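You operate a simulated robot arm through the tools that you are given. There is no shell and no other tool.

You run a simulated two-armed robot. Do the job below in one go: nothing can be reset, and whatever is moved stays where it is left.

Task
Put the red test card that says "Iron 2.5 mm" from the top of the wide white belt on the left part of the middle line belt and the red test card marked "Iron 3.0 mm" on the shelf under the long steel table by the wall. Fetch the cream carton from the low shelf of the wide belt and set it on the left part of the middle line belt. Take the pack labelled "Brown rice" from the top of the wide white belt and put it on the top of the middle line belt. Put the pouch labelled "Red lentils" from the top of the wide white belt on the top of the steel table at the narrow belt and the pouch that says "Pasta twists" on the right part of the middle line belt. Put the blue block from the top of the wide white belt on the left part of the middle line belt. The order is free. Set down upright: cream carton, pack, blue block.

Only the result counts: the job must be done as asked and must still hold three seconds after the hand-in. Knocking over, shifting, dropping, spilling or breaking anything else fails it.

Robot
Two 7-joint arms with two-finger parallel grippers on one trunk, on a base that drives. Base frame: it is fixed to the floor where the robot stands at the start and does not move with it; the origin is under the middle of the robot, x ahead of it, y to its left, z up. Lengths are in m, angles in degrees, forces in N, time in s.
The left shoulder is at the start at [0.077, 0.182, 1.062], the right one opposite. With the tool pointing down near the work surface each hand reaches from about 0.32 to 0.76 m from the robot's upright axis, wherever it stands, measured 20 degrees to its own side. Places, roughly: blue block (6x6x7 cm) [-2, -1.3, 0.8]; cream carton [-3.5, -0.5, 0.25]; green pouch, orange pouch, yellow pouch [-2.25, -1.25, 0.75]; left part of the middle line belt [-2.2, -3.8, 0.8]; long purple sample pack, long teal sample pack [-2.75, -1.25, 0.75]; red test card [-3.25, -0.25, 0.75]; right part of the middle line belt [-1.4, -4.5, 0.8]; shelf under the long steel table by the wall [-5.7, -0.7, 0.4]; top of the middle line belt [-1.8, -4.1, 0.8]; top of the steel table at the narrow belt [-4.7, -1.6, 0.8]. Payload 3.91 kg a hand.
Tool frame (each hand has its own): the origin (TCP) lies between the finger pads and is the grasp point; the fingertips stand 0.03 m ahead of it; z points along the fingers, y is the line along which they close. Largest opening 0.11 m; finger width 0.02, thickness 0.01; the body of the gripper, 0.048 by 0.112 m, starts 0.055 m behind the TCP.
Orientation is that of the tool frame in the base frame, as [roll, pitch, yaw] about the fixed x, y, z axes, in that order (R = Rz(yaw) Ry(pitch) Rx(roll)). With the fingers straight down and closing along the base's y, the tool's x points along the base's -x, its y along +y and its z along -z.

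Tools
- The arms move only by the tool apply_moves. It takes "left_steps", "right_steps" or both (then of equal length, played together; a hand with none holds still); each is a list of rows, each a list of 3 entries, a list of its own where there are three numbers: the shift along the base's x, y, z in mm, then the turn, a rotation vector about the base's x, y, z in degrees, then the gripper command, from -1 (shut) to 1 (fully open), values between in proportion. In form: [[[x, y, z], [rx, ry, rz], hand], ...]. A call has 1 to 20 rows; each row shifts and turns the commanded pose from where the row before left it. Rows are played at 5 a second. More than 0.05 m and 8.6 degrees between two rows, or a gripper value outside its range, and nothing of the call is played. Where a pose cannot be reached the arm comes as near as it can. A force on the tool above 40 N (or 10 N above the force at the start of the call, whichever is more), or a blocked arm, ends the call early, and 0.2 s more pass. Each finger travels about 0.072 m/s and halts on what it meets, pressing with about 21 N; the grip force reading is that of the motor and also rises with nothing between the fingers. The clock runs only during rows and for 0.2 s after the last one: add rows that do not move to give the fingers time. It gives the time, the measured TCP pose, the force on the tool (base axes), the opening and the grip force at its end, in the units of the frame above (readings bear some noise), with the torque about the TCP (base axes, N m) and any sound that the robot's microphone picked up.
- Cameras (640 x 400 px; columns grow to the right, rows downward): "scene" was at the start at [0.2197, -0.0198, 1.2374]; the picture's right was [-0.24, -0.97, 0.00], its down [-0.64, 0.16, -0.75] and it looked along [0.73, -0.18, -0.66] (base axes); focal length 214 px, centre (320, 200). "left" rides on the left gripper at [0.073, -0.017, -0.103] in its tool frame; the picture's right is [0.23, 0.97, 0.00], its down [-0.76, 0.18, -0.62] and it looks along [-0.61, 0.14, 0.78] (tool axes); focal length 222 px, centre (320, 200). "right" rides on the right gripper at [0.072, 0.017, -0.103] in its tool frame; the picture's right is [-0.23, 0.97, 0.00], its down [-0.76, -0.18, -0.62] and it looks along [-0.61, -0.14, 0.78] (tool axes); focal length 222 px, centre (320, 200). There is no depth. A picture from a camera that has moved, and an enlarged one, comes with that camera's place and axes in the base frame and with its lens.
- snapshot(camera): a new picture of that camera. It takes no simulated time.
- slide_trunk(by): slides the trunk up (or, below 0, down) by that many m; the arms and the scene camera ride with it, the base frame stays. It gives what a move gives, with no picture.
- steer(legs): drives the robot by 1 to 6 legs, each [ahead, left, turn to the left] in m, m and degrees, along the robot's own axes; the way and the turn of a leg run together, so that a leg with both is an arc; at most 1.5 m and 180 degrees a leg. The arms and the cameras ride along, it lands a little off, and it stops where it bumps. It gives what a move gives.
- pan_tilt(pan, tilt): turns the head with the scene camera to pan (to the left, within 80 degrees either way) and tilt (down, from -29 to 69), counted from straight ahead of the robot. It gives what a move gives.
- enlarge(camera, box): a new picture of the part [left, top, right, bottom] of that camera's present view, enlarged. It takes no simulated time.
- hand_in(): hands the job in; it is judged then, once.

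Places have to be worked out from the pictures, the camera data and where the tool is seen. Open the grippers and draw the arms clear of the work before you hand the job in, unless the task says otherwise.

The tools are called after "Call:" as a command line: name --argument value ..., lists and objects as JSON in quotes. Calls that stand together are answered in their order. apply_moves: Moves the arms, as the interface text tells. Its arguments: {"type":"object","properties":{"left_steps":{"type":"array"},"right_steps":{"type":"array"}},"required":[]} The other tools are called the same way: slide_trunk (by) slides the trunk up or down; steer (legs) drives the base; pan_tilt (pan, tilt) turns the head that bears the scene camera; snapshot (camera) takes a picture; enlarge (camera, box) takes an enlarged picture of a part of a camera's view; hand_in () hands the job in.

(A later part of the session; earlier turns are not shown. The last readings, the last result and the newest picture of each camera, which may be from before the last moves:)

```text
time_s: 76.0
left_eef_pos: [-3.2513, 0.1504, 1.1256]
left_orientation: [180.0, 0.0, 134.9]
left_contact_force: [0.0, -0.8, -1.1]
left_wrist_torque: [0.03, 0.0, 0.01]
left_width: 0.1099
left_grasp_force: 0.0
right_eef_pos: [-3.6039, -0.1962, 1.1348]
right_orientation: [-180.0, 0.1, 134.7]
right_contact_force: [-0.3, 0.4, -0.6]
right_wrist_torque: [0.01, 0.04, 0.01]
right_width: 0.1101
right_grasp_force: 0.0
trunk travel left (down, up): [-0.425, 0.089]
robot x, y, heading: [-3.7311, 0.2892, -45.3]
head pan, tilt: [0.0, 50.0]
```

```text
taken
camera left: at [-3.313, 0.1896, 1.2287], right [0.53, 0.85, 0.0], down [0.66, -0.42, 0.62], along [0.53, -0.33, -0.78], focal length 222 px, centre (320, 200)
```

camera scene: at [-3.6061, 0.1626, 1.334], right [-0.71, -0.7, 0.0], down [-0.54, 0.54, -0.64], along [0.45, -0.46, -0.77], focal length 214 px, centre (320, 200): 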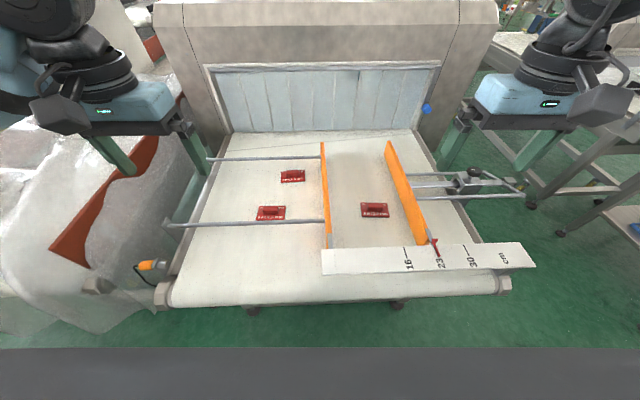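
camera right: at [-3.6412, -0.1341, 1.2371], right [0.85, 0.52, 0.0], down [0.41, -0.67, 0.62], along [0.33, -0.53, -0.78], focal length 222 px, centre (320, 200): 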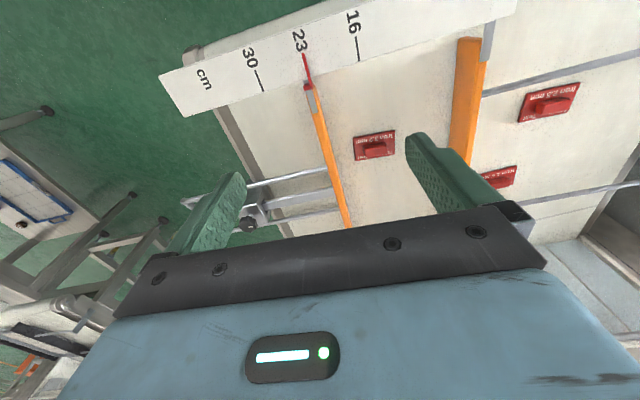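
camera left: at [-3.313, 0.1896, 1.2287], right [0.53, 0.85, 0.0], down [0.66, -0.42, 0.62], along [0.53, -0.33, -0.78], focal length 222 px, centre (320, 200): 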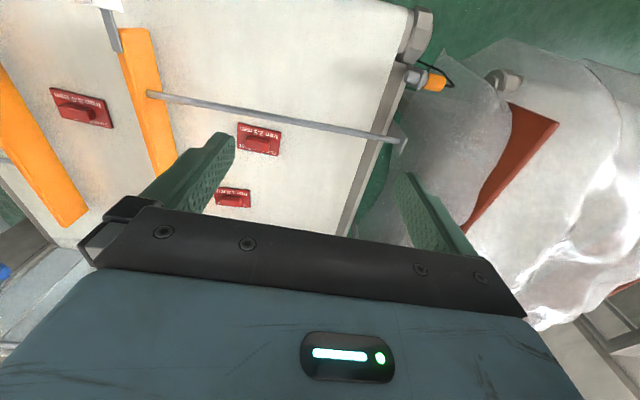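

Triangulating gives the "2.5 mm" handle at about (-3.221, -0.018, 0.81), the "3.0 mm" handle at about (-3.440, -0.242, 0.81), and the near rod at z ≈ 0.83 about 5.6 cm in front of the 2.5 card. I bring both hands to hover above their cards with the fingers at about 8 cm.

Call:
apply_moves --left_steps '[[[5, -28, -29.3], [0, 0, 0], 0.45], [[5, -28, -29.3], [0, 0, 0], 0.45], [[5, -28, -29.3], [0, 0, 0], 0.45], [[5, -28, -29.3], [0, 0, 0], 0.45], [[5, -28, -29.3], [0, 0, 0], 0.45], [[5, -28, -29.3], [0, 0, 0], 0.45], [[0, 0, 0], [0, 0, 0], 0.45]]' --right_steps '[[[27.3, -7.7, -30.8], [0, 0, 0], 0.45], [[27.3, -7.7, -30.8], [0, 0, 0], 0.45], [[27.3, -7.7, -30.8], [0, 0, 0], 0.45], [[27.3, -7.7, -30.8], [0, 0, 0], 0.45], [[27.3, -7.7, -30.8], [0, 0, 0], 0.45], [[27.3, -7.7, -30.8], [0, 0, 0], 0.45], [[0, 0, 0], [0, 0, 0], 0.45]]'

Call:
snapshot --camera "scene"

Call:
snapshot --camera "right"

Call:
snapshot --camera "left"

```text
time_s: 77.6
left_eef_pos: [-3.2194, -0.0191, 0.95]
left_orientation: [180.0, 0.2, 134.7]
left_contact_force: [-0.5, -0.5, -0.1]
left_wrist_torque: [0.02, 0.0, 0.05]
left_width: 0.0799
left_grasp_force: 0.1
right_eef_pos: [-3.4699, -0.2327, 0.9809]
right_orientation: [180.0, 0.1, 134.7]
right_contact_force: [-0.2, 0.6, -0.9]
right_wrist_torque: [0.0, 0.01, -0.02]
right_width: 0.0801
right_grasp_force: 0.1
right hand out of reach, approached as far as the arm can: row 6
trunk travel left (down, up): [-0.425, 0.089]
robot x, y, heading: [-3.731, 0.2918, -45.5]
head pan, tilt: [0.0, 50.0]
```

```text
taken
camera scene: at [-3.6063, 0.1634, 1.3341], right [-0.71, -0.7, 0.0], down [-0.54, 0.54, -0.64], along [0.45, -0.46, -0.77], focal length 214 px, centre (320, 200)
```

scene: 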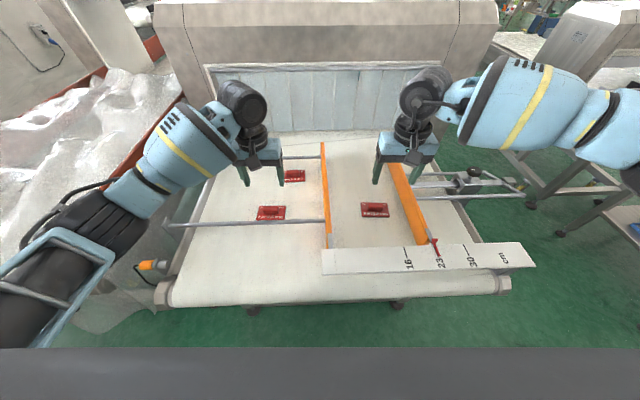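

```text
taken
camera right: at [-3.5058, -0.1707, 1.0833], right [0.85, 0.52, 0.0], down [0.41, -0.67, 0.62], along [0.33, -0.53, -0.78], focal length 222 px, centre (320, 200)
```

right: 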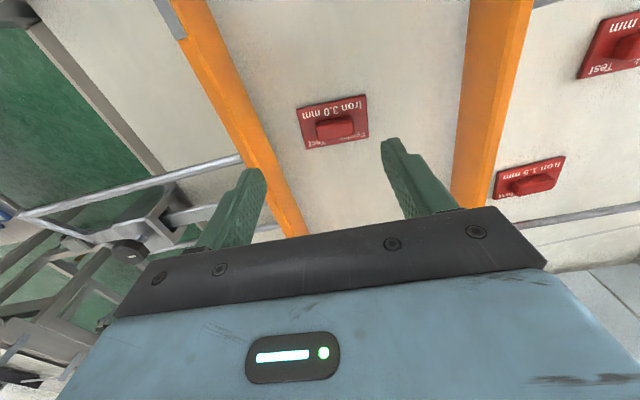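

```text
taken
camera left: at [-3.2821, 0.0199, 1.0536], right [0.53, 0.85, 0.0], down [0.66, -0.41, 0.62], along [0.53, -0.33, -0.78], focal length 222 px, centre (320, 200)
```

left: 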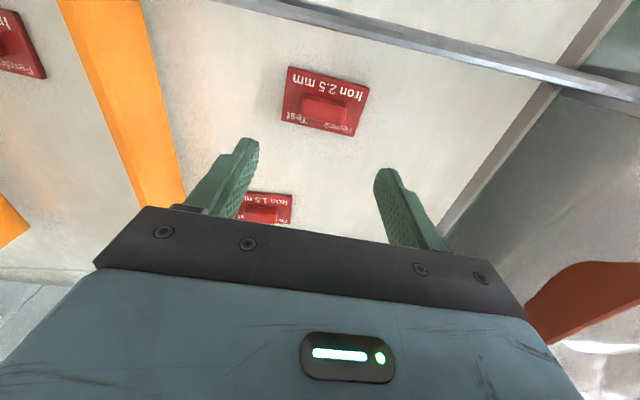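

The left hand is nearly over its card (handle about 8 mm nearer to me than the TCP, top at z ≈ 0.82); the right hand hit its reach limit at this trunk height. I shift the left hand by (-2, +9) mm and lower it to z ≈ 0.845.

Call:
apply_moves --left_steps '[[[-2, 9, -15], [0, 0, 0], 0.45], [[0, 0, -30], [0, 0, 0], 0.45], [[0, 0, -30], [0, 0, 0], 0.45], [[0, 0, -30], [0, 0, 0], 0.45], [[0, 0, 0], [0, 0, 0], 0.45]]'

Call:
snapshot --camera "left"

Call:
enlarge --camera "scene" --box '[200, 130, 340, 230]'

```text
time_s: 78.8
left_eef_pos: [-3.2218, -0.0084, 0.8447]
left_orientation: [-180.0, 0.1, 134.9]
left_contact_force: [0.3, 0.1, 0.7]
left_wrist_torque: [0.01, 0.0, -0.02]
left_width: 0.0799
left_grasp_force: 0.2
right_eef_pos: [-3.47, -0.2339, 0.9809]
right_orientation: [-180.0, 0.1, 134.6]
right_contact_force: [0.0, -1.1, 0.0]
right_wrist_torque: [0.03, -0.02, -0.03]
right_width: 0.0799
right_grasp_force: 0.0
trunk travel left (down, up): [-0.425, 0.089]
robot x, y, heading: [-3.7333, 0.2871, -45.3]
head pan, tilt: [0.0, 50.0]
```

```text
taken
camera left: at [-3.2845, 0.0309, 0.9486], right [0.53, 0.85, 0.0], down [0.66, -0.41, 0.62], along [0.53, -0.33, -0.78], focal length 222 px, centre (320, 200)
```

left: 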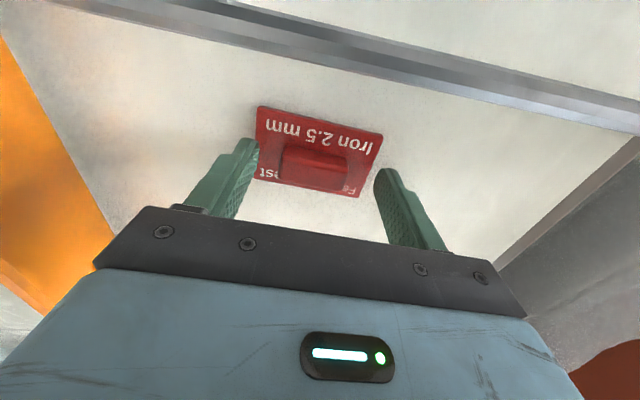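

```text
4.00 times, centred on (270, 180) of scene
camera zoom: at [-3.6066, 0.1631, 1.3341], right [-0.71, -0.7, 0.0], down [-0.54, 0.54, -0.64], along [0.45, -0.46, -0.77], focal length 858 px, centre (520, 280)
```

zoom: 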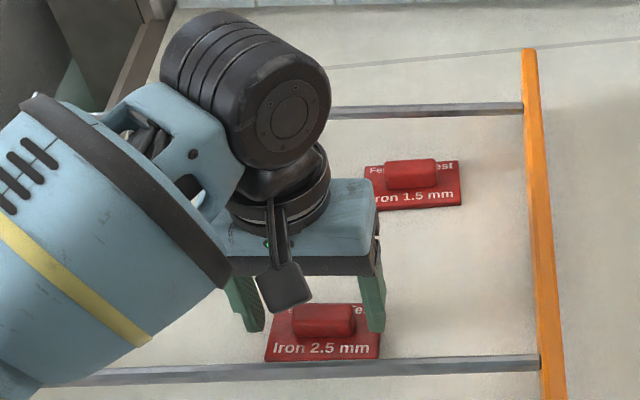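

The fingers straddle the handle well; I descend another 10 mm and check for contact.

Call:
apply_moves --left_steps '[[[0, 0, -5], [0, 0, 0], 0.45], [[0, 0, -4], [0, 0, 0], 0.45], [[0, 0, 0], [0, 0, 0], 0.45]]'

Call:
snapshot --camera "left"

Call:
enlarge --camera "scene" --box '[200, 130, 340, 230]'

```text
time_s: 79.6
left_eef_pos: [-3.2226, -0.0083, 0.8366]
left_orientation: [-179.9, 0.1, 134.8]
left_contact_force: [0.0, -0.2, 3.0]
left_wrist_torque: [-0.08, 0.12, -0.01]
left_width: 0.0798
left_grasp_force: 0.0
right_eef_pos: [-3.469, -0.2338, 0.9814]
right_orientation: [-180.0, 0.1, 134.6]
right_contact_force: [0.6, 1.5, -0.4]
right_wrist_torque: [0.0, -0.01, -0.02]
right_width: 0.0796
right_grasp_force: 0.0
trunk travel left (down, up): [-0.425, 0.089]
robot x, y, heading: [-3.7314, 0.2907, -45.6]
head pan, tilt: [0.0, 50.0]
```

```text
taken
camera left: at [-3.2851, 0.0306, 0.9404], right [0.53, 0.85, 0.0], down [0.66, -0.41, 0.62], along [0.53, -0.33, -0.78], focal length 222 px, centre (320, 200)
```

left: 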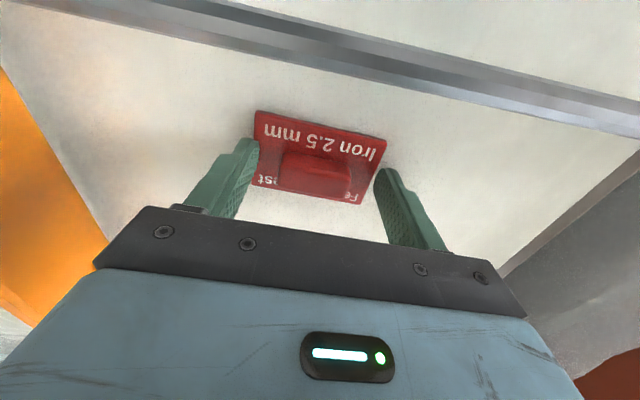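

```text
4.00 times, centred on (270, 180) of scene
camera zoom: at [-3.6067, 0.1632, 1.3341], right [-0.71, -0.7, 0.0], down [-0.54, 0.54, -0.64], along [0.45, -0.46, -0.77], focal length 858 px, centre (520, 280)
```

zoom: 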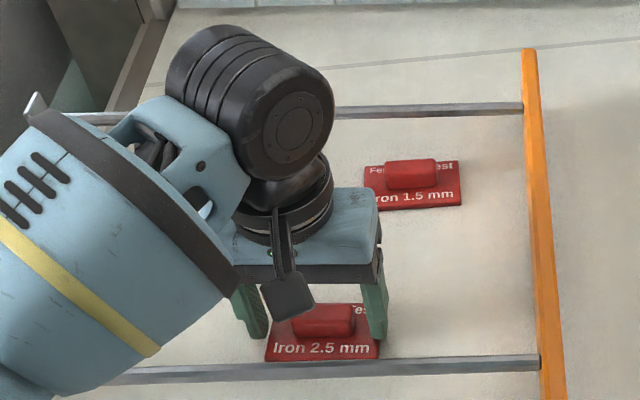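

A 3 N contact shows the tips rest on the plate (top ≈ 0.806). I raise 2 mm and close on the handle.

Call:
apply_moves --left_steps '[[[0, 0, 2], [0, 0, 0], 0.45], [[0, 0, 0], [0, 0, 0], -1], [[0, 0, 0], [0, 0, 0], -1], [[0, 0, 0], [0, 0, 0], -1], [[0, 0, 0], [0, 0, 0], -1], [[0, 0, 0], [0, 0, 0], -1]]'

Call:
snapshot --camera "left"

```text
time_s: 81.0
left_eef_pos: [-3.223, -0.0083, 0.8375]
left_orientation: [-180.0, 0.0, 134.9]
left_contact_force: [-0.4, -0.1, -0.6]
left_wrist_torque: [0.01, 0.02, -0.01]
left_width: 0.0453
left_grasp_force: 21.2
right_eef_pos: [-3.4693, -0.2331, 0.9815]
right_orientation: [179.9, 0.1, 134.6]
right_contact_force: [-0.1, -0.1, 0.2]
right_wrist_torque: [0.02, -0.01, -0.03]
right_width: 0.0797
right_grasp_force: 0.1
trunk travel left (down, up): [-0.425, 0.089]
robot x, y, heading: [-3.7303, 0.2908, -45.4]
head pan, tilt: [0.0, 50.0]
```

```text
taken
camera left: at [-3.2851, 0.0307, 0.9414], right [0.53, 0.85, 0.0], down [0.66, -0.41, 0.62], along [0.53, -0.33, -0.78], focal length 222 px, centre (320, 200)
```

left: 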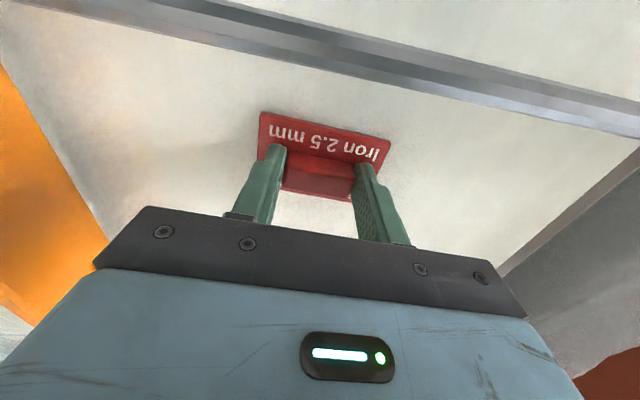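

The grip holds on the handle (4.5 cm). I lift the left hand straight up.

Call:
apply_moves --left_steps '[[[0, 0, 10], [0, 0, 0], -1], [[0, 0, 30], [0, 0, 0], -1], [[0, 0, 40], [0, 0, 0], -1], [[0, 0, 40], [0, 0, 0], -1], [[0, 0, 40], [0, 0, 0], -1], [[0, 0, 40], [0, 0, 0], -1]]'

Call:
snapshot --camera "left"

Call:
snapshot --camera "scene"

```text
time_s: 82.4
left_eef_pos: [-3.2229, -0.0046, 1.037]
left_orientation: [-180.0, 0.0, 134.8]
left_contact_force: [0.5, 0.2, 0.0]
left_wrist_torque: [0.0, 0.01, -0.01]
left_width: 0.0002
left_grasp_force: 21.0
right_eef_pos: [-3.4681, -0.234, 0.9817]
right_orientation: [-180.0, 0.1, 134.6]
right_contact_force: [-0.2, 0.0, 0.5]
right_wrist_torque: [0.01, -0.01, 0.05]
right_width: 0.0796
right_grasp_force: 0.1
trunk travel left (down, up): [-0.425, 0.089]
robot x, y, heading: [-3.732, 0.2916, -45.4]
head pan, tilt: [0.0, 50.0]
```

```text
taken
camera left: at [-3.2853, 0.0337, 1.1407], right [0.53, 0.85, 0.0], down [0.66, -0.42, 0.62], along [0.53, -0.33, -0.78], focal length 222 px, centre (320, 200)
```

left: 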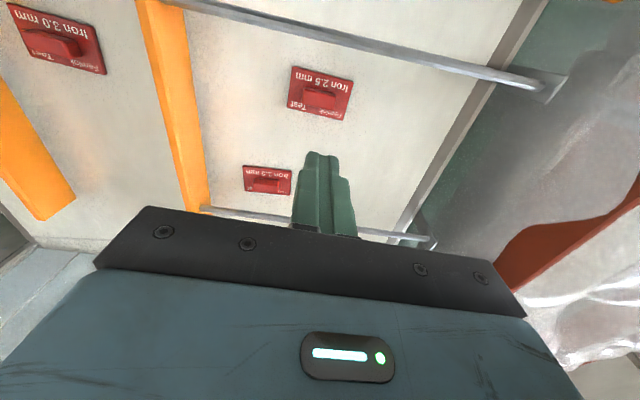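

```text
taken
camera scene: at [-3.6069, 0.1634, 1.3341], right [-0.71, -0.7, 0.0], down [-0.54, 0.54, -0.64], along [0.45, -0.46, -0.77], focal length 214 px, centre (320, 200)
```

scene: 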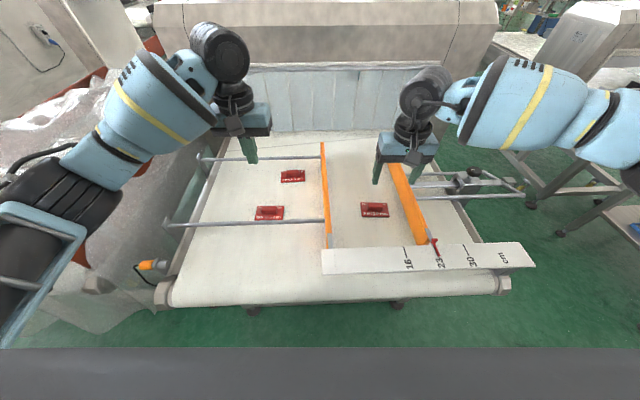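

The handle slipped out of the fingers; the card still lies in place. I look closely at the card's shape and pose.

Call:
enlarge --camera "left" --box '[260, 40, 388, 120]'

Call:
enlarge --camera "scene" --box '[238, 190, 318, 240]'

Call:
enlarge --camera "scene" --box '[336, 185, 416, 235]'

```text
5.00 times, centred on (324, 80) of left
camera zoom: at [-3.2853, 0.0337, 1.1407], right [0.53, 0.85, 0.0], down [0.66, -0.42, 0.62], along [0.53, -0.33, -0.78], focal length 1111 px, centre (300, 800)
```

zoom: 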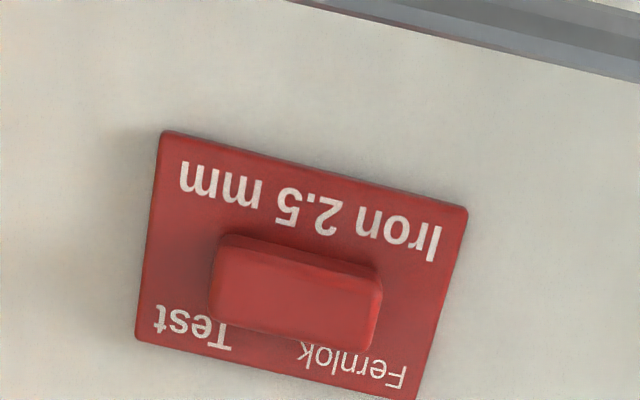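

```text
8.00 times, centred on (278, 215) of scene
camera zoom: at [-3.6069, 0.1634, 1.3341], right [-0.71, -0.7, 0.0], down [-0.54, 0.54, -0.64], along [0.45, -0.46, -0.77], focal length 1716 px, centre (656, 80)
```

zoom: 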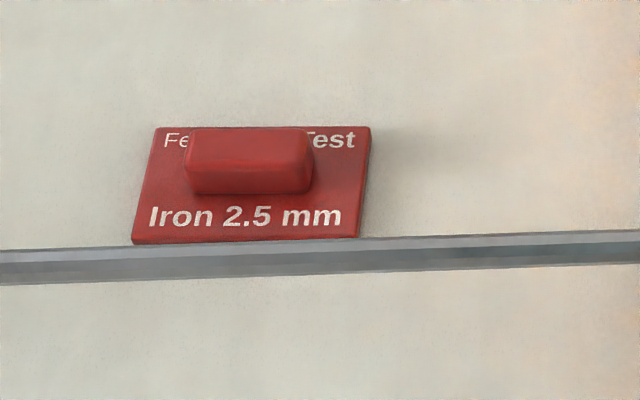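

```text
8.00 times, centred on (376, 210) of scene
camera zoom: at [-3.6069, 0.1634, 1.3341], right [-0.71, -0.7, 0.0], down [-0.54, 0.54, -0.64], along [0.45, -0.46, -0.77], focal length 1716 px, centre (-128, 120)
```

zoom: 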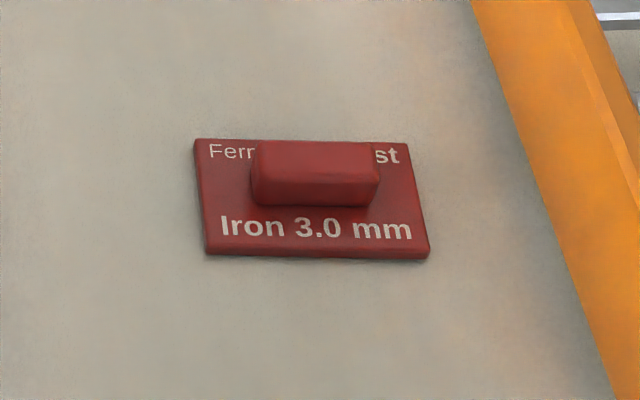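

The handle is a small block (about 4.5 × 2.6 cm) with rounded ends, so gripping across its short side on the long flat faces is better. I turn the left hand by 90° in place and raise the right hand, before lowering the trunk to improve the right arm's reach.

Call:
apply_moves --left_steps '[[[0, 0, 0], [0, 0, 8.2], 0.2], [[0, 0, 0], [0, 0, 8.2], 0.2], [[0, 0, 0], [0, 0, 8.2], 0.2], [[0, 0, 0], [0, 0, 8.2], 0.2], [[0, 0, 0], [0, 0, 8.2], 0.2], [[0, 0, 0], [0, 0, 8.2], 0.2], [[0, 0, 0], [0, 0, 8.2], 0.2], [[0, 0, 0], [0, 0, 8.2], 0.2], [[0, 0, 0], [0, 0, 8.2], 0.2], [[0, 0, 0], [0, 0, 8.2], 0.2], [[0, 0, 0], [0, 0, 8], 0.2]]' --right_steps '[[[-5, 3, 15], [0, 0, 0], 0.45], [[-5, 3, 15], [0, 0, 0], 0.45], [[-5, 3, 15], [0, 0, 0], 0.45], [[-5, 3, 15], [0, 0, 0], 0.45], [[-5, 3, 15], [0, 0, 0], 0.45], [[-5, 3, 15], [0, 0, 0], 0.45], [[0, 0, 10], [0, 0, 0], 0.45], [[0, 0, 0], [0, 0, 0], 0.45], [[0, 0, 0], [0, 0, 0], 0.45], [[0, 0, 0], [0, 0, 0], 0.45], [[0, 0, 0], [0, 0, 0], 0.45]]'

Call:
snapshot --camera "left"

Call:
snapshot --camera "scene"

```text
time_s: 84.8
left_eef_pos: [-3.2236, -0.0073, 1.0375]
left_orientation: [-180.0, 0.0, -135.0]
left_contact_force: [-0.2, 0.8, 0.1]
left_wrist_torque: [0.02, -0.01, -0.02]
left_width: 0.0659
left_grasp_force: 0.0
right_eef_pos: [-3.5003, -0.216, 1.0809]
right_orientation: [179.9, 0.1, 134.7]
right_contact_force: [0.1, 0.4, -0.6]
right_wrist_torque: [0.03, 0.03, 0.01]
right_width: 0.08
right_grasp_force: 0.1
trunk travel left (down, up): [-0.425, 0.089]
robot x, y, heading: [-3.7322, 0.2892, -45.3]
head pan, tilt: [0.0, 50.0]
```

```text
taken
camera left: at [-3.2618, -0.0715, 1.1408], right [-0.85, 0.53, 0.0], down [0.41, 0.66, 0.62], along [0.33, 0.53, -0.78], focal length 222 px, centre (320, 200)
```

left: 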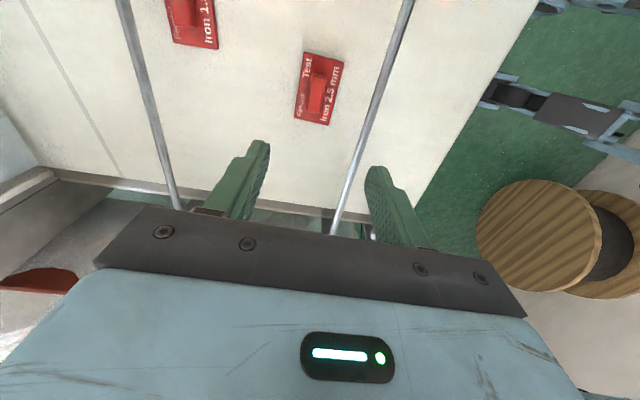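

```text
taken
camera scene: at [-3.6065, 0.1631, 1.334], right [-0.71, -0.7, 0.0], down [-0.54, 0.54, -0.64], along [0.45, -0.46, -0.77], focal length 214 px, centre (320, 200)
```

scene: 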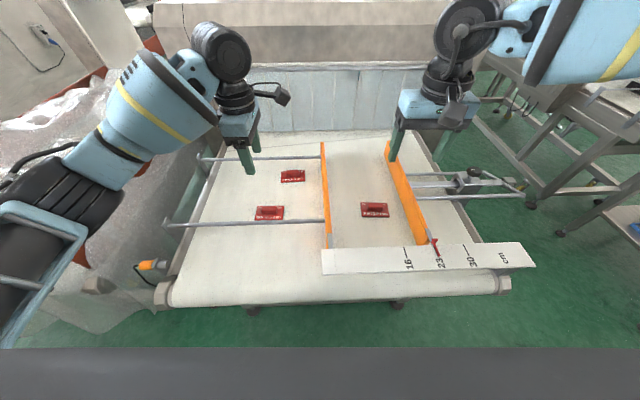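

The left hand now closes along the belt direction, with the handle right below it. I lower the trunk by 0.1 m.

Call:
slide_trunk --by -0.1

Call:
snapshot --camera "left"

Call:
snapshot --camera "right"

Call:
snapshot --camera "scene"

```text
time_s: 86.2
left_eef_pos: [-3.2231, -0.0072, 0.9381]
left_orientation: [-179.9, 0.0, -135.3]
left_contact_force: [0.6, 0.4, 0.1]
left_wrist_torque: [0.02, 0.0, 0.0]
left_width: 0.0662
left_grasp_force: 0.1
right_eef_pos: [-3.4995, -0.2153, 0.9798]
right_orientation: [-179.9, 0.1, 134.6]
right_contact_force: [0.2, -0.4, -0.2]
right_wrist_torque: [0.0, 0.01, -0.01]
right_width: 0.0799
right_grasp_force: 0.0
trunk travel left (down, up): [-0.325, 0.189]
robot x, y, heading: [-3.7298, 0.2926, -45.2]
head pan, tilt: [0.0, 50.0]
```

```text
taken
camera left: at [-3.2621, -0.0714, 1.0417], right [-0.85, 0.53, 0.0], down [0.41, 0.66, 0.62], along [0.33, 0.53, -0.78], focal length 222 px, centre (320, 200)
```

left: 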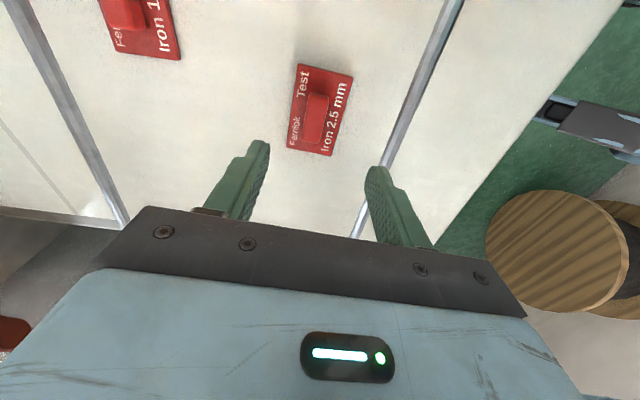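

```text
taken
camera right: at [-3.5359, -0.1527, 1.0827], right [0.85, 0.52, 0.0], down [0.41, -0.67, 0.62], along [0.33, -0.53, -0.78], focal length 222 px, centre (320, 200)
```

right: 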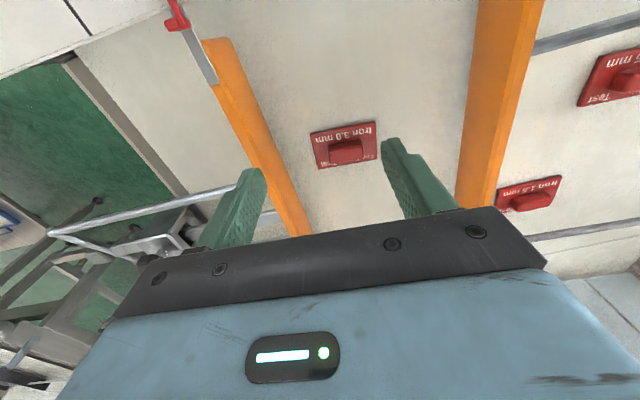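

```text
taken
camera scene: at [-3.5803, 0.1367, 1.2248], right [-0.71, -0.7, 0.0], down [-0.54, 0.54, -0.64], along [0.45, -0.46, -0.77], focal length 214 px, centre (320, 200)
```

scene: 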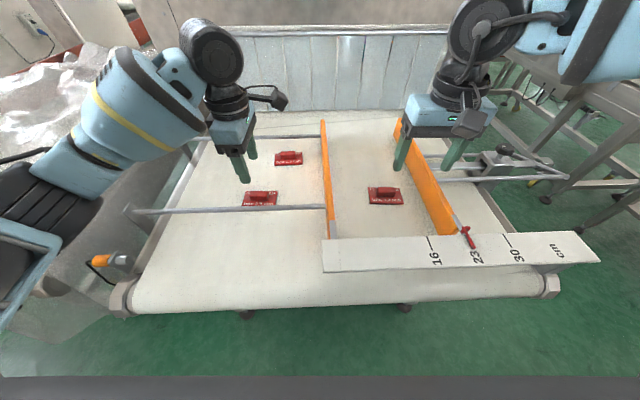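

The left hand is within 5 mm of the handle. I narrow the opening to 4.5 cm, correct by (+3.5, -3) mm, and descend to just above the plate.

Call:
apply_moves --left_steps '[[[3.5, -3, -10], [0, 0, 0], -0.18], [[0, 0, -30], [0, 0, 0], -0.18], [[0, 0, -30], [0, 0, 0], -0.18], [[0, 0, -24], [0, 0, 0], -0.18], [[0, 0, 0], [0, 0, 0], -0.18]]'

Call:
snapshot --camera "left"

Call:
enlarge --camera "scene" --box '[190, 130, 330, 220]'

```text
time_s: 87.4
left_eef_pos: [-3.2193, -0.0114, 0.8428]
left_orientation: [-180.0, 0.1, -135.2]
left_contact_force: [-0.4, -0.3, 0.3]
left_wrist_torque: [0.02, -0.05, -0.01]
left_width: 0.0453
left_grasp_force: 0.1
right_eef_pos: [-3.4985, -0.2158, 0.9791]
right_orientation: [179.9, 0.1, 134.7]
right_contact_force: [-0.2, 0.2, -0.7]
right_wrist_torque: [0.01, 0.01, 0.02]
right_width: 0.0798
right_grasp_force: 0.0
trunk travel left (down, up): [-0.325, 0.189]
robot x, y, heading: [-3.7326, 0.2921, -45.1]
head pan, tilt: [0.0, 50.0]
```

```text
taken
camera left: at [-3.2579, -0.075, 0.9468], right [-0.85, 0.53, 0.0], down [0.41, 0.66, 0.62], along [0.33, 0.53, -0.78], focal length 222 px, centre (320, 200)
```

left: 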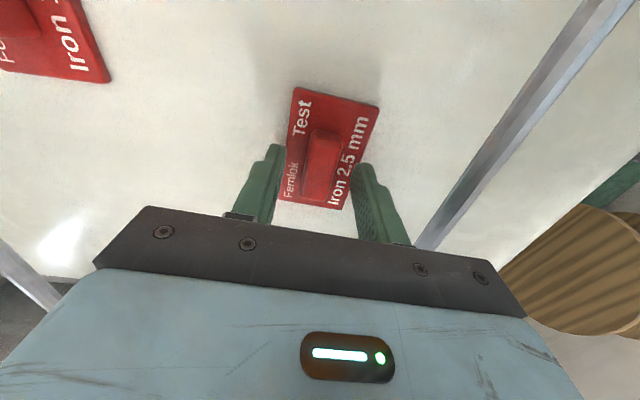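

```text
4.44 times, centred on (260, 175) of scene
camera zoom: at [-3.5802, 0.1366, 1.2248], right [-0.71, -0.7, 0.0], down [-0.54, 0.54, -0.64], along [0.45, -0.46, -0.77], focal length 953 px, centre (587, 311)
```

zoom: 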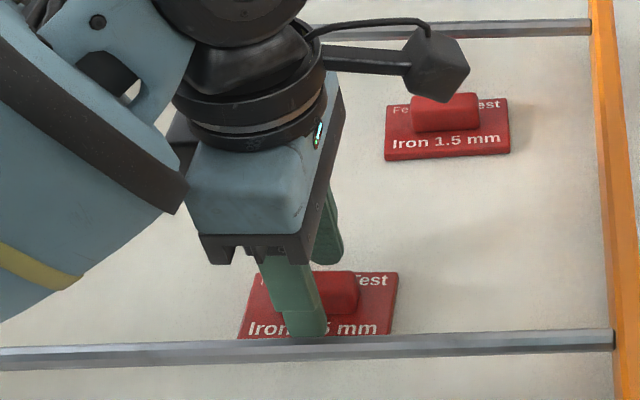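

The handle sits between the fingers; I shift 4 mm sideways and descend the last few millimetres.

Call:
apply_moves --left_steps '[[[-2.8, -2.8, -2], [0, 0, 0], -0.18], [[0, 0, -3], [0, 0, 0], -0.18], [[0, 0, 0], [0, 0, 0], -0.18]]'

```text
time_s: 88.2
left_eef_pos: [-3.2214, -0.013, 0.8372]
left_orientation: [179.9, -0.1, -135.1]
left_contact_force: [-0.5, 0.0, -0.5]
left_wrist_torque: [0.05, 0.01, 0.0]
left_width: 0.045
left_grasp_force: 0.0
right_eef_pos: [-3.4992, -0.2152, 0.9786]
right_orientation: [179.9, 0.2, 134.7]
right_contact_force: [-0.7, 0.1, -0.2]
right_wrist_torque: [0.0, -0.02, 0.0]
right_width: 0.0797
right_grasp_force: 0.1
trunk travel left (down, up): [-0.325, 0.189]
robot x, y, heading: [-3.7348, 0.2902, -45.4]
head pan, tilt: [0.0, 50.0]
```

Still free of contact at 0.837; I go down 1 mm at a time until the plate is felt.

Call:
apply_moves --left_steps '[[[0, 0, -1], [0, 0, 0], -0.18], [[0, 0, -1], [0, 0, 0], -0.18], [[0, 0, 0], [0, 0, 0], -0.18]]'

```text
time_s: 89.0
left_eef_pos: [-3.2217, -0.0138, 0.8369]
left_orientation: [-180.0, 0.0, -135.2]
left_contact_force: [-0.5, 0.3, 1.1]
left_wrist_torque: [0.02, 0.02, 0.0]
left_width: 0.0455
left_grasp_force: 0.1
right_eef_pos: [-3.4992, -0.2154, 0.9797]
right_orientation: [-180.0, 0.1, 134.6]
right_contact_force: [-0.2, 0.4, -0.4]
right_wrist_torque: [-0.01, 0.0, -0.01]
right_width: 0.0802
right_grasp_force: 0.0
trunk travel left (down, up): [-0.325, 0.189]
robot x, y, heading: [-3.7326, 0.2852, -45.3]
head pan, tilt: [0.0, 50.0]
```

A light touch (~1 N). I close the fingers now on the long faces.

Call:
apply_moves --left_steps '[[[0, 0, 0.5], [0, 0, 0], -0.5], [[0, 0, 0], [0, 0, 0], -1], [[0, 0, 0], [0, 0, 0], -1], [[0, 0, 0], [0, 0, 0], -1], [[0, 0, 0], [0, 0, 0], -1]]'

Call:
snapshot --camera "left"

Call:
enlarge --camera "scene" --box '[190, 130, 330, 220]'

```text
time_s: 90.2
left_eef_pos: [-3.2236, -0.0138, 0.8368]
left_orientation: [-180.0, 0.0, -135.2]
left_contact_force: [-1.1, -0.6, -0.8]
left_wrist_torque: [0.0, 0.01, -0.02]
left_width: 0.0189
left_grasp_force: 20.8
right_eef_pos: [-3.4987, -0.2164, 0.9796]
right_orientation: [180.0, 0.0, 134.7]
right_contact_force: [0.5, -1.0, 0.9]
right_wrist_torque: [-0.01, 0.0, 0.02]
right_width: 0.0799
right_grasp_force: 0.1
trunk travel left (down, up): [-0.325, 0.189]
robot x, y, heading: [-3.7325, 0.287, -45.3]
head pan, tilt: [0.0, 50.0]
```

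```text
taken
camera left: at [-3.2612, -0.0774, 0.9409], right [-0.85, 0.53, 0.0], down [0.41, 0.66, 0.62], along [0.33, 0.53, -0.78], focal length 222 px, centre (320, 200)
```

left: 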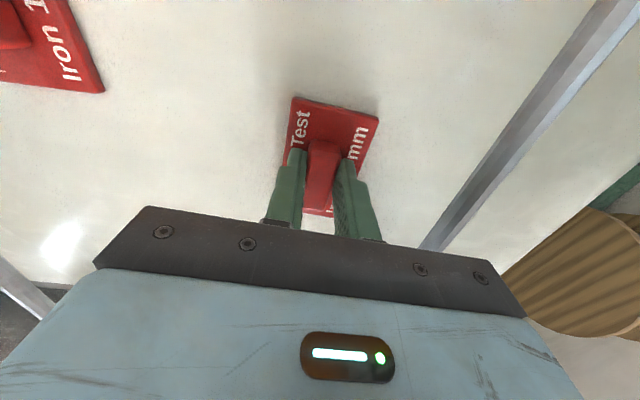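

```text
4.44 times, centred on (260, 175) of scene
camera zoom: at [-3.5801, 0.1365, 1.2247], right [-0.71, -0.7, 0.0], down [-0.54, 0.54, -0.64], along [0.45, -0.46, -0.77], focal length 953 px, centre (587, 311)
```

zoom: 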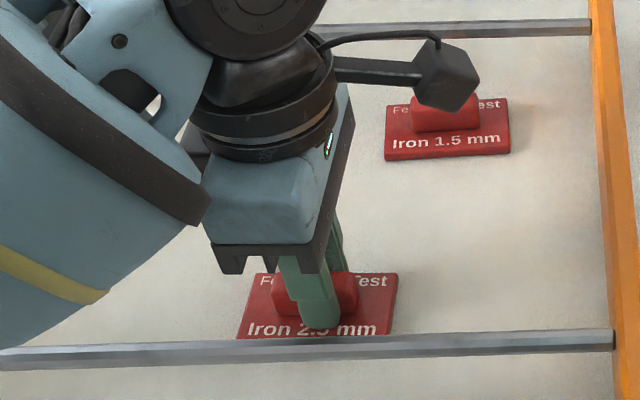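

Gripped at 1.9 cm. I lift just 8 mm slowly and check whether it holds.

Call:
apply_moves --left_steps '[[[0, 0, 2], [0, 0, 0], -1], [[0, 0, 3], [0, 0, 0], -1], [[0, 0, 5], [0, 0, 0], -1], [[0, 0, 10], [0, 0, 0], -1], [[0, 0, 0], [0, 0, 0], -1]]'

Call:
snapshot --camera "left"

Call:
enlarge --camera "scene" --box '[190, 130, 330, 220]'

```text
time_s: 91.4
left_eef_pos: [-3.222, -0.0128, 0.857]
left_orientation: [-180.0, 0.1, -135.2]
left_contact_force: [0.4, 0.3, -0.1]
left_wrist_torque: [-0.01, -0.01, -0.01]
left_width: 0.0189
left_grasp_force: 21.1
right_eef_pos: [-3.4986, -0.215, 0.9794]
right_orientation: [179.9, 0.1, 134.8]
right_contact_force: [-0.5, -0.2, 0.1]
right_wrist_torque: [0.02, -0.03, 0.01]
right_width: 0.0798
right_grasp_force: 0.0
trunk travel left (down, up): [-0.325, 0.189]
robot x, y, heading: [-3.7294, 0.2902, -45.0]
head pan, tilt: [0.0, 50.0]
```

```text
taken
camera left: at [-3.2612, -0.0772, 0.9606], right [-0.85, 0.53, 0.0], down [0.41, 0.66, 0.62], along [0.33, 0.53, -0.78], focal length 222 px, centre (320, 200)
```

left: 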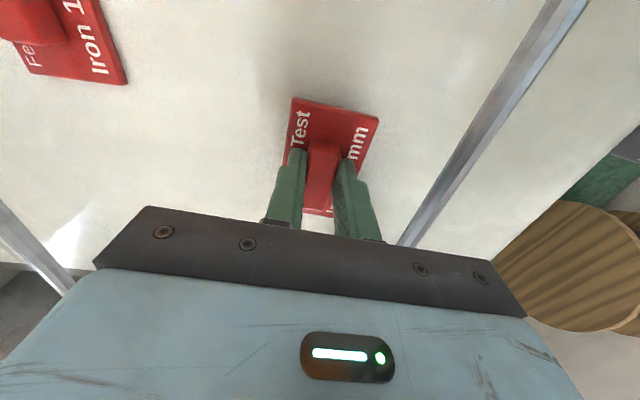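

```text
4.44 times, centred on (260, 175) of scene
camera zoom: at [-3.5801, 0.1365, 1.2247], right [-0.71, -0.7, 0.0], down [-0.54, 0.54, -0.64], along [0.45, -0.46, -0.77], focal length 953 px, centre (587, 311)
```

zoom: 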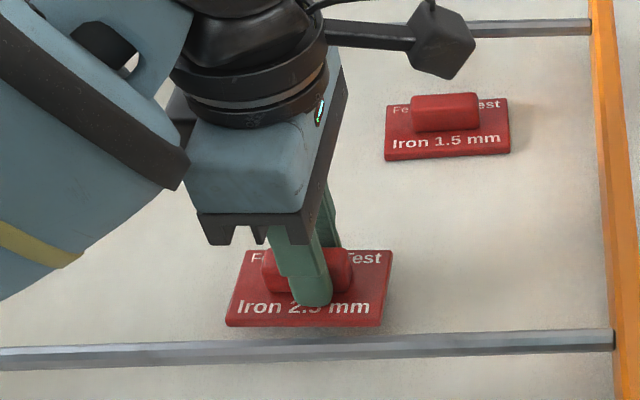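

It holds now: the card has risen with the hand. I raise it further to a safe height.

Call:
apply_moves --left_steps '[[[0, 0, 20], [0, 0, 0], -1], [[0, 0, 30], [0, 0, 0], -1], [[0, 0, 30], [0, 0, 0], -1], [[0, 0, 30], [0, 0, 0], -1], [[0, 0, 30], [0, 0, 0], -1], [[0, 0, 20], [0, 0, 0], -1], [[0, 0, 0], [0, 0, 0], -1]]' --right_steps '[[[0, 0, 0], [0, 0, -8.2], -0.18], [[0, 0, 0], [0, 0, -8.2], -0.18], [[0, 0, 0], [0, 0, -8.2], -0.18], [[0, 0, 0], [0, 0, -8.2], -0.18], [[0, 0, 0], [0, 0, -8.2], -0.18], [[0, 0, 0], [0, 0, -8.2], -0.18], [[0, 0, 0], [0, 0, -8.2], -0.18]]'

Call:
apply_moves --right_steps '[[[0, 0, 0], [0, 0, -8.2], -0.18], [[0, 0, 0], [0, 0, -8.2], -0.18], [[0, 0, 0], [0, 0, -8.2], -0.18], [[0, 0, 0], [0, 0, -8], -0.18], [[0, 0, 0], [0, 0, 0], -0.18]]'

Call:
snapshot --camera "right"

Call:
snapshot --camera "scene"

```text
time_s: 93.0
left_eef_pos: [-3.2211, -0.014, 1.0174]
left_orientation: [180.0, 0.0, -135.2]
left_contact_force: [-0.4, 0.1, -1.1]
left_wrist_torque: [0.02, 0.01, 0.0]
left_width: 0.0191
left_grasp_force: 21.6
right_eef_pos: [-3.4978, -0.215, 0.9798]
right_orientation: [179.9, 0.1, 77.0]
right_contact_force: [0.0, -0.4, 0.2]
right_wrist_torque: [-0.01, 0.0, 0.01]
right_width: 0.0452
right_grasp_force: 0.0
trunk travel left (down, up): [-0.325, 0.189]
robot x, y, heading: [-3.7321, 0.2873, -45.3]
head pan, tilt: [0.0, 50.0]
```

```text
time_s: 94.2
left_eef_pos: [-3.2216, -0.0144, 1.0179]
left_orientation: [180.0, 0.0, -135.2]
left_contact_force: [0.1, -0.5, -0.6]
left_wrist_torque: [-0.02, 0.02, -0.03]
left_width: 0.019
left_grasp_force: 21.0
right_eef_pos: [-3.4987, -0.215, 0.9788]
right_orientation: [180.0, 0.1, 44.5]
right_contact_force: [-0.2, 0.5, 0.3]
right_wrist_torque: [0.04, -0.02, -0.03]
right_width: 0.0453
right_grasp_force: 0.0
trunk travel left (down, up): [-0.325, 0.189]
robot x, y, heading: [-3.7293, 0.2883, -45.4]
head pan, tilt: [0.0, 50.0]
```

```text
taken
camera right: at [-3.433, -0.1775, 1.0825], right [0.52, -0.85, 0.0], down [-0.67, -0.41, 0.62], along [-0.53, -0.33, -0.78], focal length 222 px, centre (320, 200)
```

right: 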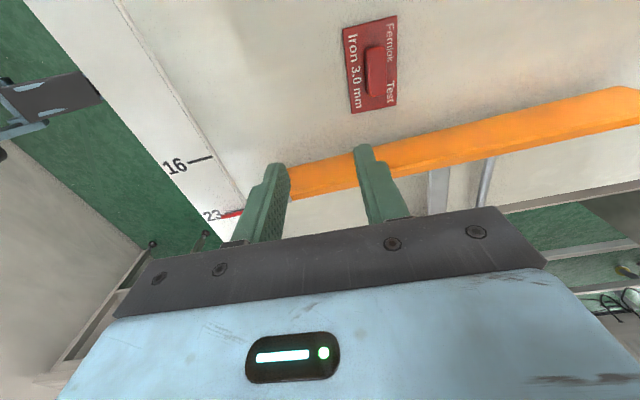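

```text
taken
camera scene: at [-3.5801, 0.1365, 1.2247], right [-0.71, -0.7, 0.0], down [-0.54, 0.54, -0.64], along [0.45, -0.46, -0.77], focal length 214 px, centre (320, 200)
```

scene: 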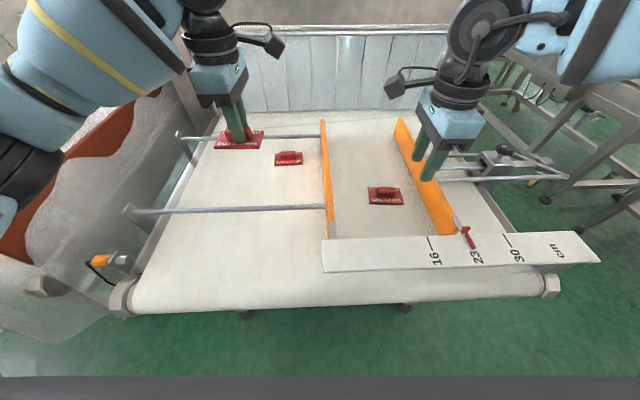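

The left hand holds the 2.5 card clear of everything. The right camera puts the 3.0 handle at about (-3.437, -0.246); I move the right hand over it and part way down.

Call:
apply_moves --right_steps '[[[20, -10, 0], [0, 0, 0], -0.18], [[20, -10, 0], [0, 0, 0], -0.18], [[21, -11, 0], [0, 0, 0], -0.18], [[0, 0, -30], [0, 0, 0], -0.18], [[0, 0, -30], [0, 0, 0], -0.18], [[0, 0, -30], [0, 0, 0], -0.18], [[0, 0, -20], [0, 0, 0], -0.18], [[0, 0, 0], [0, 0, 0], -0.18]]'

Call:
snapshot --camera "right"

Call:
enlarge --camera "scene" --box '[310, 130, 470, 230]'

```text
time_s: 96.0
left_eef_pos: [-3.2212, -0.0132, 1.0186]
left_orientation: [180.0, 0.0, -135.2]
left_contact_force: [-0.4, 0.4, 0.0]
left_wrist_torque: [-0.01, 0.02, 0.0]
left_width: 0.0189
left_grasp_force: 20.6
right_eef_pos: [-3.4606, -0.2381, 0.8684]
right_orientation: [180.0, 0.1, 44.7]
right_contact_force: [0.1, -0.4, -0.4]
right_wrist_torque: [0.01, 0.03, -0.03]
right_width: 0.0449
right_grasp_force: 0.1
right hand out of reach, approached as far as the arm can: row 3
trunk travel left (down, up): [-0.325, 0.189]
robot x, y, heading: [-3.7272, 0.2918, -45.2]
head pan, tilt: [0.0, 50.0]
```

```text
taken
camera right: at [-3.395, -0.1997, 0.9716], right [0.52, -0.85, 0.0], down [-0.67, -0.41, 0.62], along [-0.53, -0.33, -0.78], focal length 222 px, centre (320, 200)
```

right: 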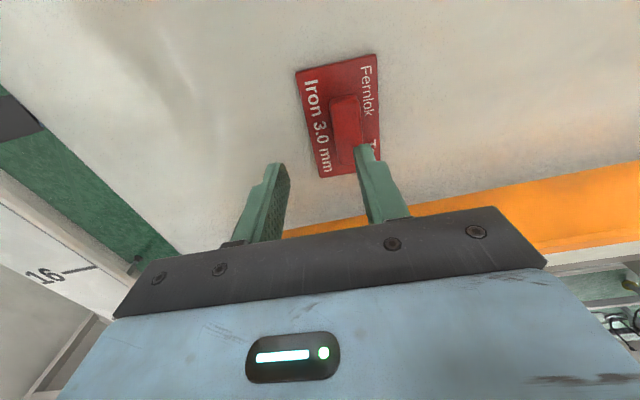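

```text
4.00 times, centred on (390, 180) of scene
camera zoom: at [-3.5801, 0.1366, 1.2247], right [-0.71, -0.7, 0.0], down [-0.54, 0.54, -0.64], along [0.45, -0.46, -0.77], focal length 858 px, centre (40, 280)
```

zoom: 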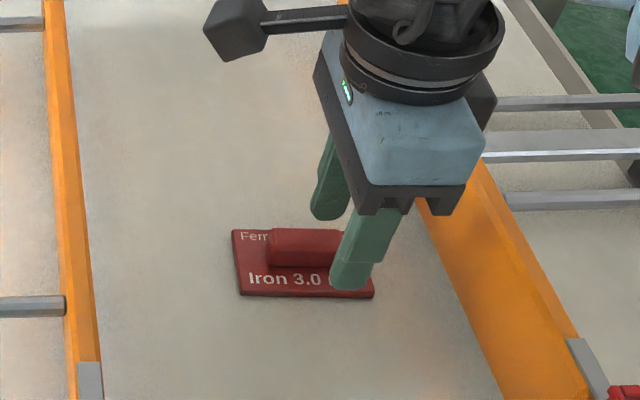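

The right arm's reach ends 2.4 cm short. I raise it a little and drive 4 cm ahead.

Call:
apply_moves --right_steps '[[[0, 0, 25], [0, 0, 0], -0.18], [[0, 0, 25], [0, 0, 0], -0.18], [[-10, 5, 0], [0, 0, 0], -0.18]]'

Call:
steer --legs '[[0.04, 0, 0]]'

Call:
snapshot --camera "right"

Call:
snapshot --camera "scene"

```text
time_s: 96.8
left_eef_pos: [-3.2217, -0.0144, 1.017]
left_orientation: [-180.0, 0.0, -135.2]
left_contact_force: [-0.2, 0.0, -0.4]
left_wrist_torque: [0.02, -0.02, 0.0]
left_width: 0.019
left_grasp_force: 20.9
right_eef_pos: [-3.4703, -0.2312, 0.9194]
right_orientation: [-180.0, 0.1, 44.7]
right_contact_force: [1.1, 0.8, 0.4]
right_wrist_torque: [0.01, 0.03, 0.04]
right_width: 0.0452
right_grasp_force: 0.0
trunk travel left (down, up): [-0.325, 0.189]
robot x, y, heading: [-3.7332, 0.2906, -45.1]
head pan, tilt: [0.0, 50.0]
```

```text
time_s: 97.6
left_eef_pos: [-3.1938, -0.0418, 1.0173]
left_orientation: [-180.0, 0.0, -135.2]
left_contact_force: [0.6, 0.0, -0.8]
left_wrist_torque: [0.01, 0.05, 0.01]
left_width: 0.019
left_grasp_force: 21.3
right_eef_pos: [-3.4415, -0.2605, 0.9193]
right_orientation: [179.9, 0.1, 44.7]
right_contact_force: [0.2, -0.6, -0.9]
right_wrist_torque: [0.04, 0.05, 0.0]
right_width: 0.0452
right_grasp_force: 0.1
trunk travel left (down, up): [-0.325, 0.189]
robot x, y, heading: [-3.7037, 0.2639, -45.2]
head pan, tilt: [0.0, 50.0]
```

```text
taken
camera right: at [-3.3761, -0.2223, 1.0216], right [0.52, -0.85, 0.0], down [-0.67, -0.41, 0.62], along [-0.53, -0.33, -0.78], focal length 222 px, centre (320, 200)
```

right: 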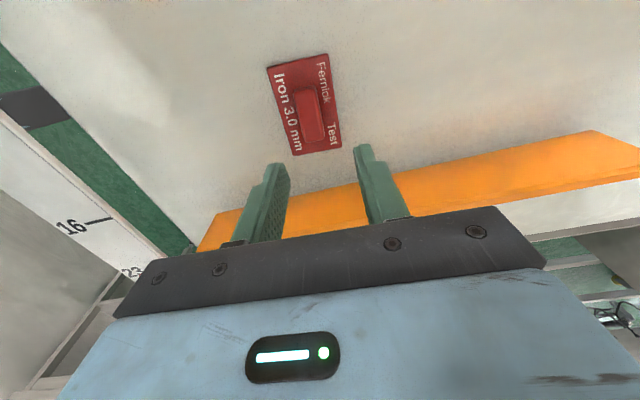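

```text
taken
camera scene: at [-3.5516, 0.1079, 1.2245], right [-0.71, -0.7, 0.0], down [-0.54, 0.54, -0.64], along [0.45, -0.46, -0.77], focal length 214 px, centre (320, 200)
```

scene: 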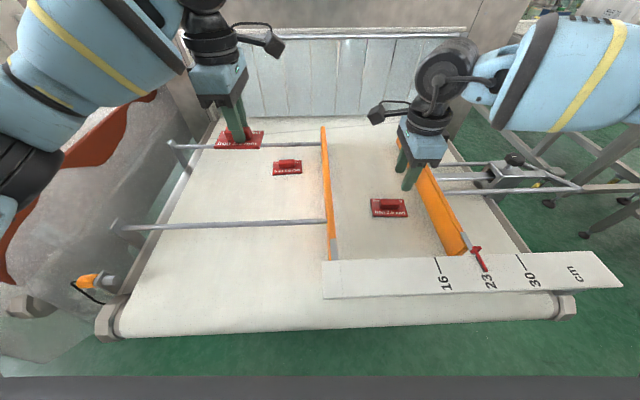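

The handle is about (+8, +15) mm from the TCP now; I correct and descend to just above the plate.

Call:
apply_moves --right_steps '[[[8, 15, 0], [0, 0, 0], -0.18], [[0, 0, -30], [0, 0, 0], -0.18], [[0, 0, -30], [0, 0, 0], -0.18], [[0, 0, -15], [0, 0, 0], -0.18], [[0, 0, 0], [0, 0, 0], -0.18]]'

Call:
snapshot --camera "right"

Call:
enlarge --camera "scene" --box '[330, 140, 490, 240]'

```text
time_s: 98.8
left_eef_pos: [-3.1938, -0.0416, 1.0171]
left_orientation: [-180.0, 0.0, -135.2]
left_contact_force: [-0.1, -0.5, 0.2]
left_wrist_torque: [0.0, 0.04, -0.02]
left_width: 0.0191
left_grasp_force: 20.6
right_eef_pos: [-3.4354, -0.2453, 0.8435]
right_orientation: [-179.9, 0.2, 44.6]
right_contact_force: [-0.4, -0.2, -0.4]
right_wrist_torque: [0.03, 0.01, 0.02]
right_width: 0.045
right_grasp_force: 0.0
trunk travel left (down, up): [-0.325, 0.189]
robot x, y, heading: [-3.7013, 0.2618, -45.3]
head pan, tilt: [0.0, 50.0]
```

```text
taken
camera right: at [-3.369, -0.2069, 0.9472], right [0.52, -0.85, 0.0], down [-0.67, -0.41, 0.62], along [-0.53, -0.33, -0.78], focal length 222 px, centre (320, 200)
```

right: 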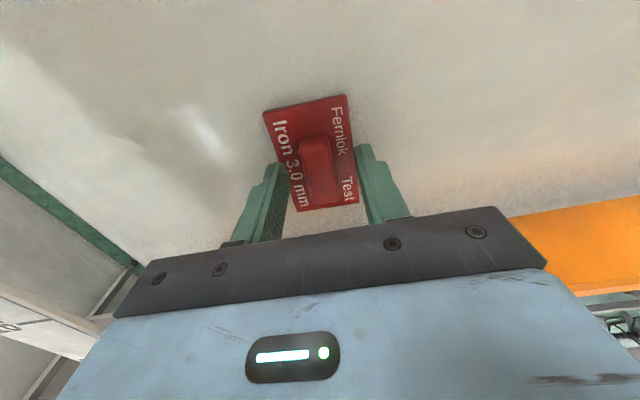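

```text
4.00 times, centred on (410, 190) of scene
camera zoom: at [-3.5524, 0.1087, 1.2248], right [-0.71, -0.7, 0.0], down [-0.54, 0.54, -0.64], along [0.45, -0.46, -0.77], focal length 858 px, centre (-40, 240)
```

zoom: 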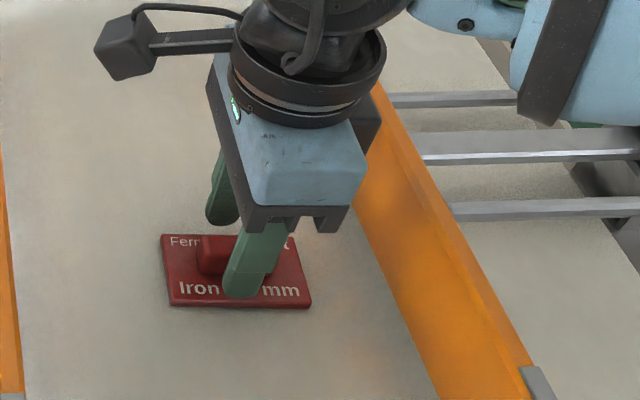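

Aligned well (handle centred between the fingers). I descend to plate contact and close.

Call:
apply_moves --right_steps '[[[0, 0, -4], [0, 0, 0], -0.18], [[0, 0, -2], [0, 0, 0], -0.18], [[0, 0, -1], [0, 0, 0], -0.18], [[0, 0, 0], [0, 0, 0], -0.18]]'

```text
time_s: 99.8
left_eef_pos: [-3.1936, -0.0408, 1.016]
left_orientation: [180.0, 0.0, -135.2]
left_contact_force: [-0.7, 0.0, -1.4]
left_wrist_torque: [-0.01, -0.03, 0.01]
left_width: 0.0192
left_grasp_force: 21.1
right_eef_pos: [-3.4348, -0.2447, 0.8379]
right_orientation: [-179.9, 0.1, 44.8]
right_contact_force: [-0.3, -0.1, 0.6]
right_wrist_torque: [-0.01, -0.03, 0.03]
right_width: 0.0454
right_grasp_force: 0.0
trunk travel left (down, up): [-0.325, 0.189]
robot x, y, heading: [-3.7039, 0.2575, -45.2]
head pan, tilt: [0.0, 50.0]
```

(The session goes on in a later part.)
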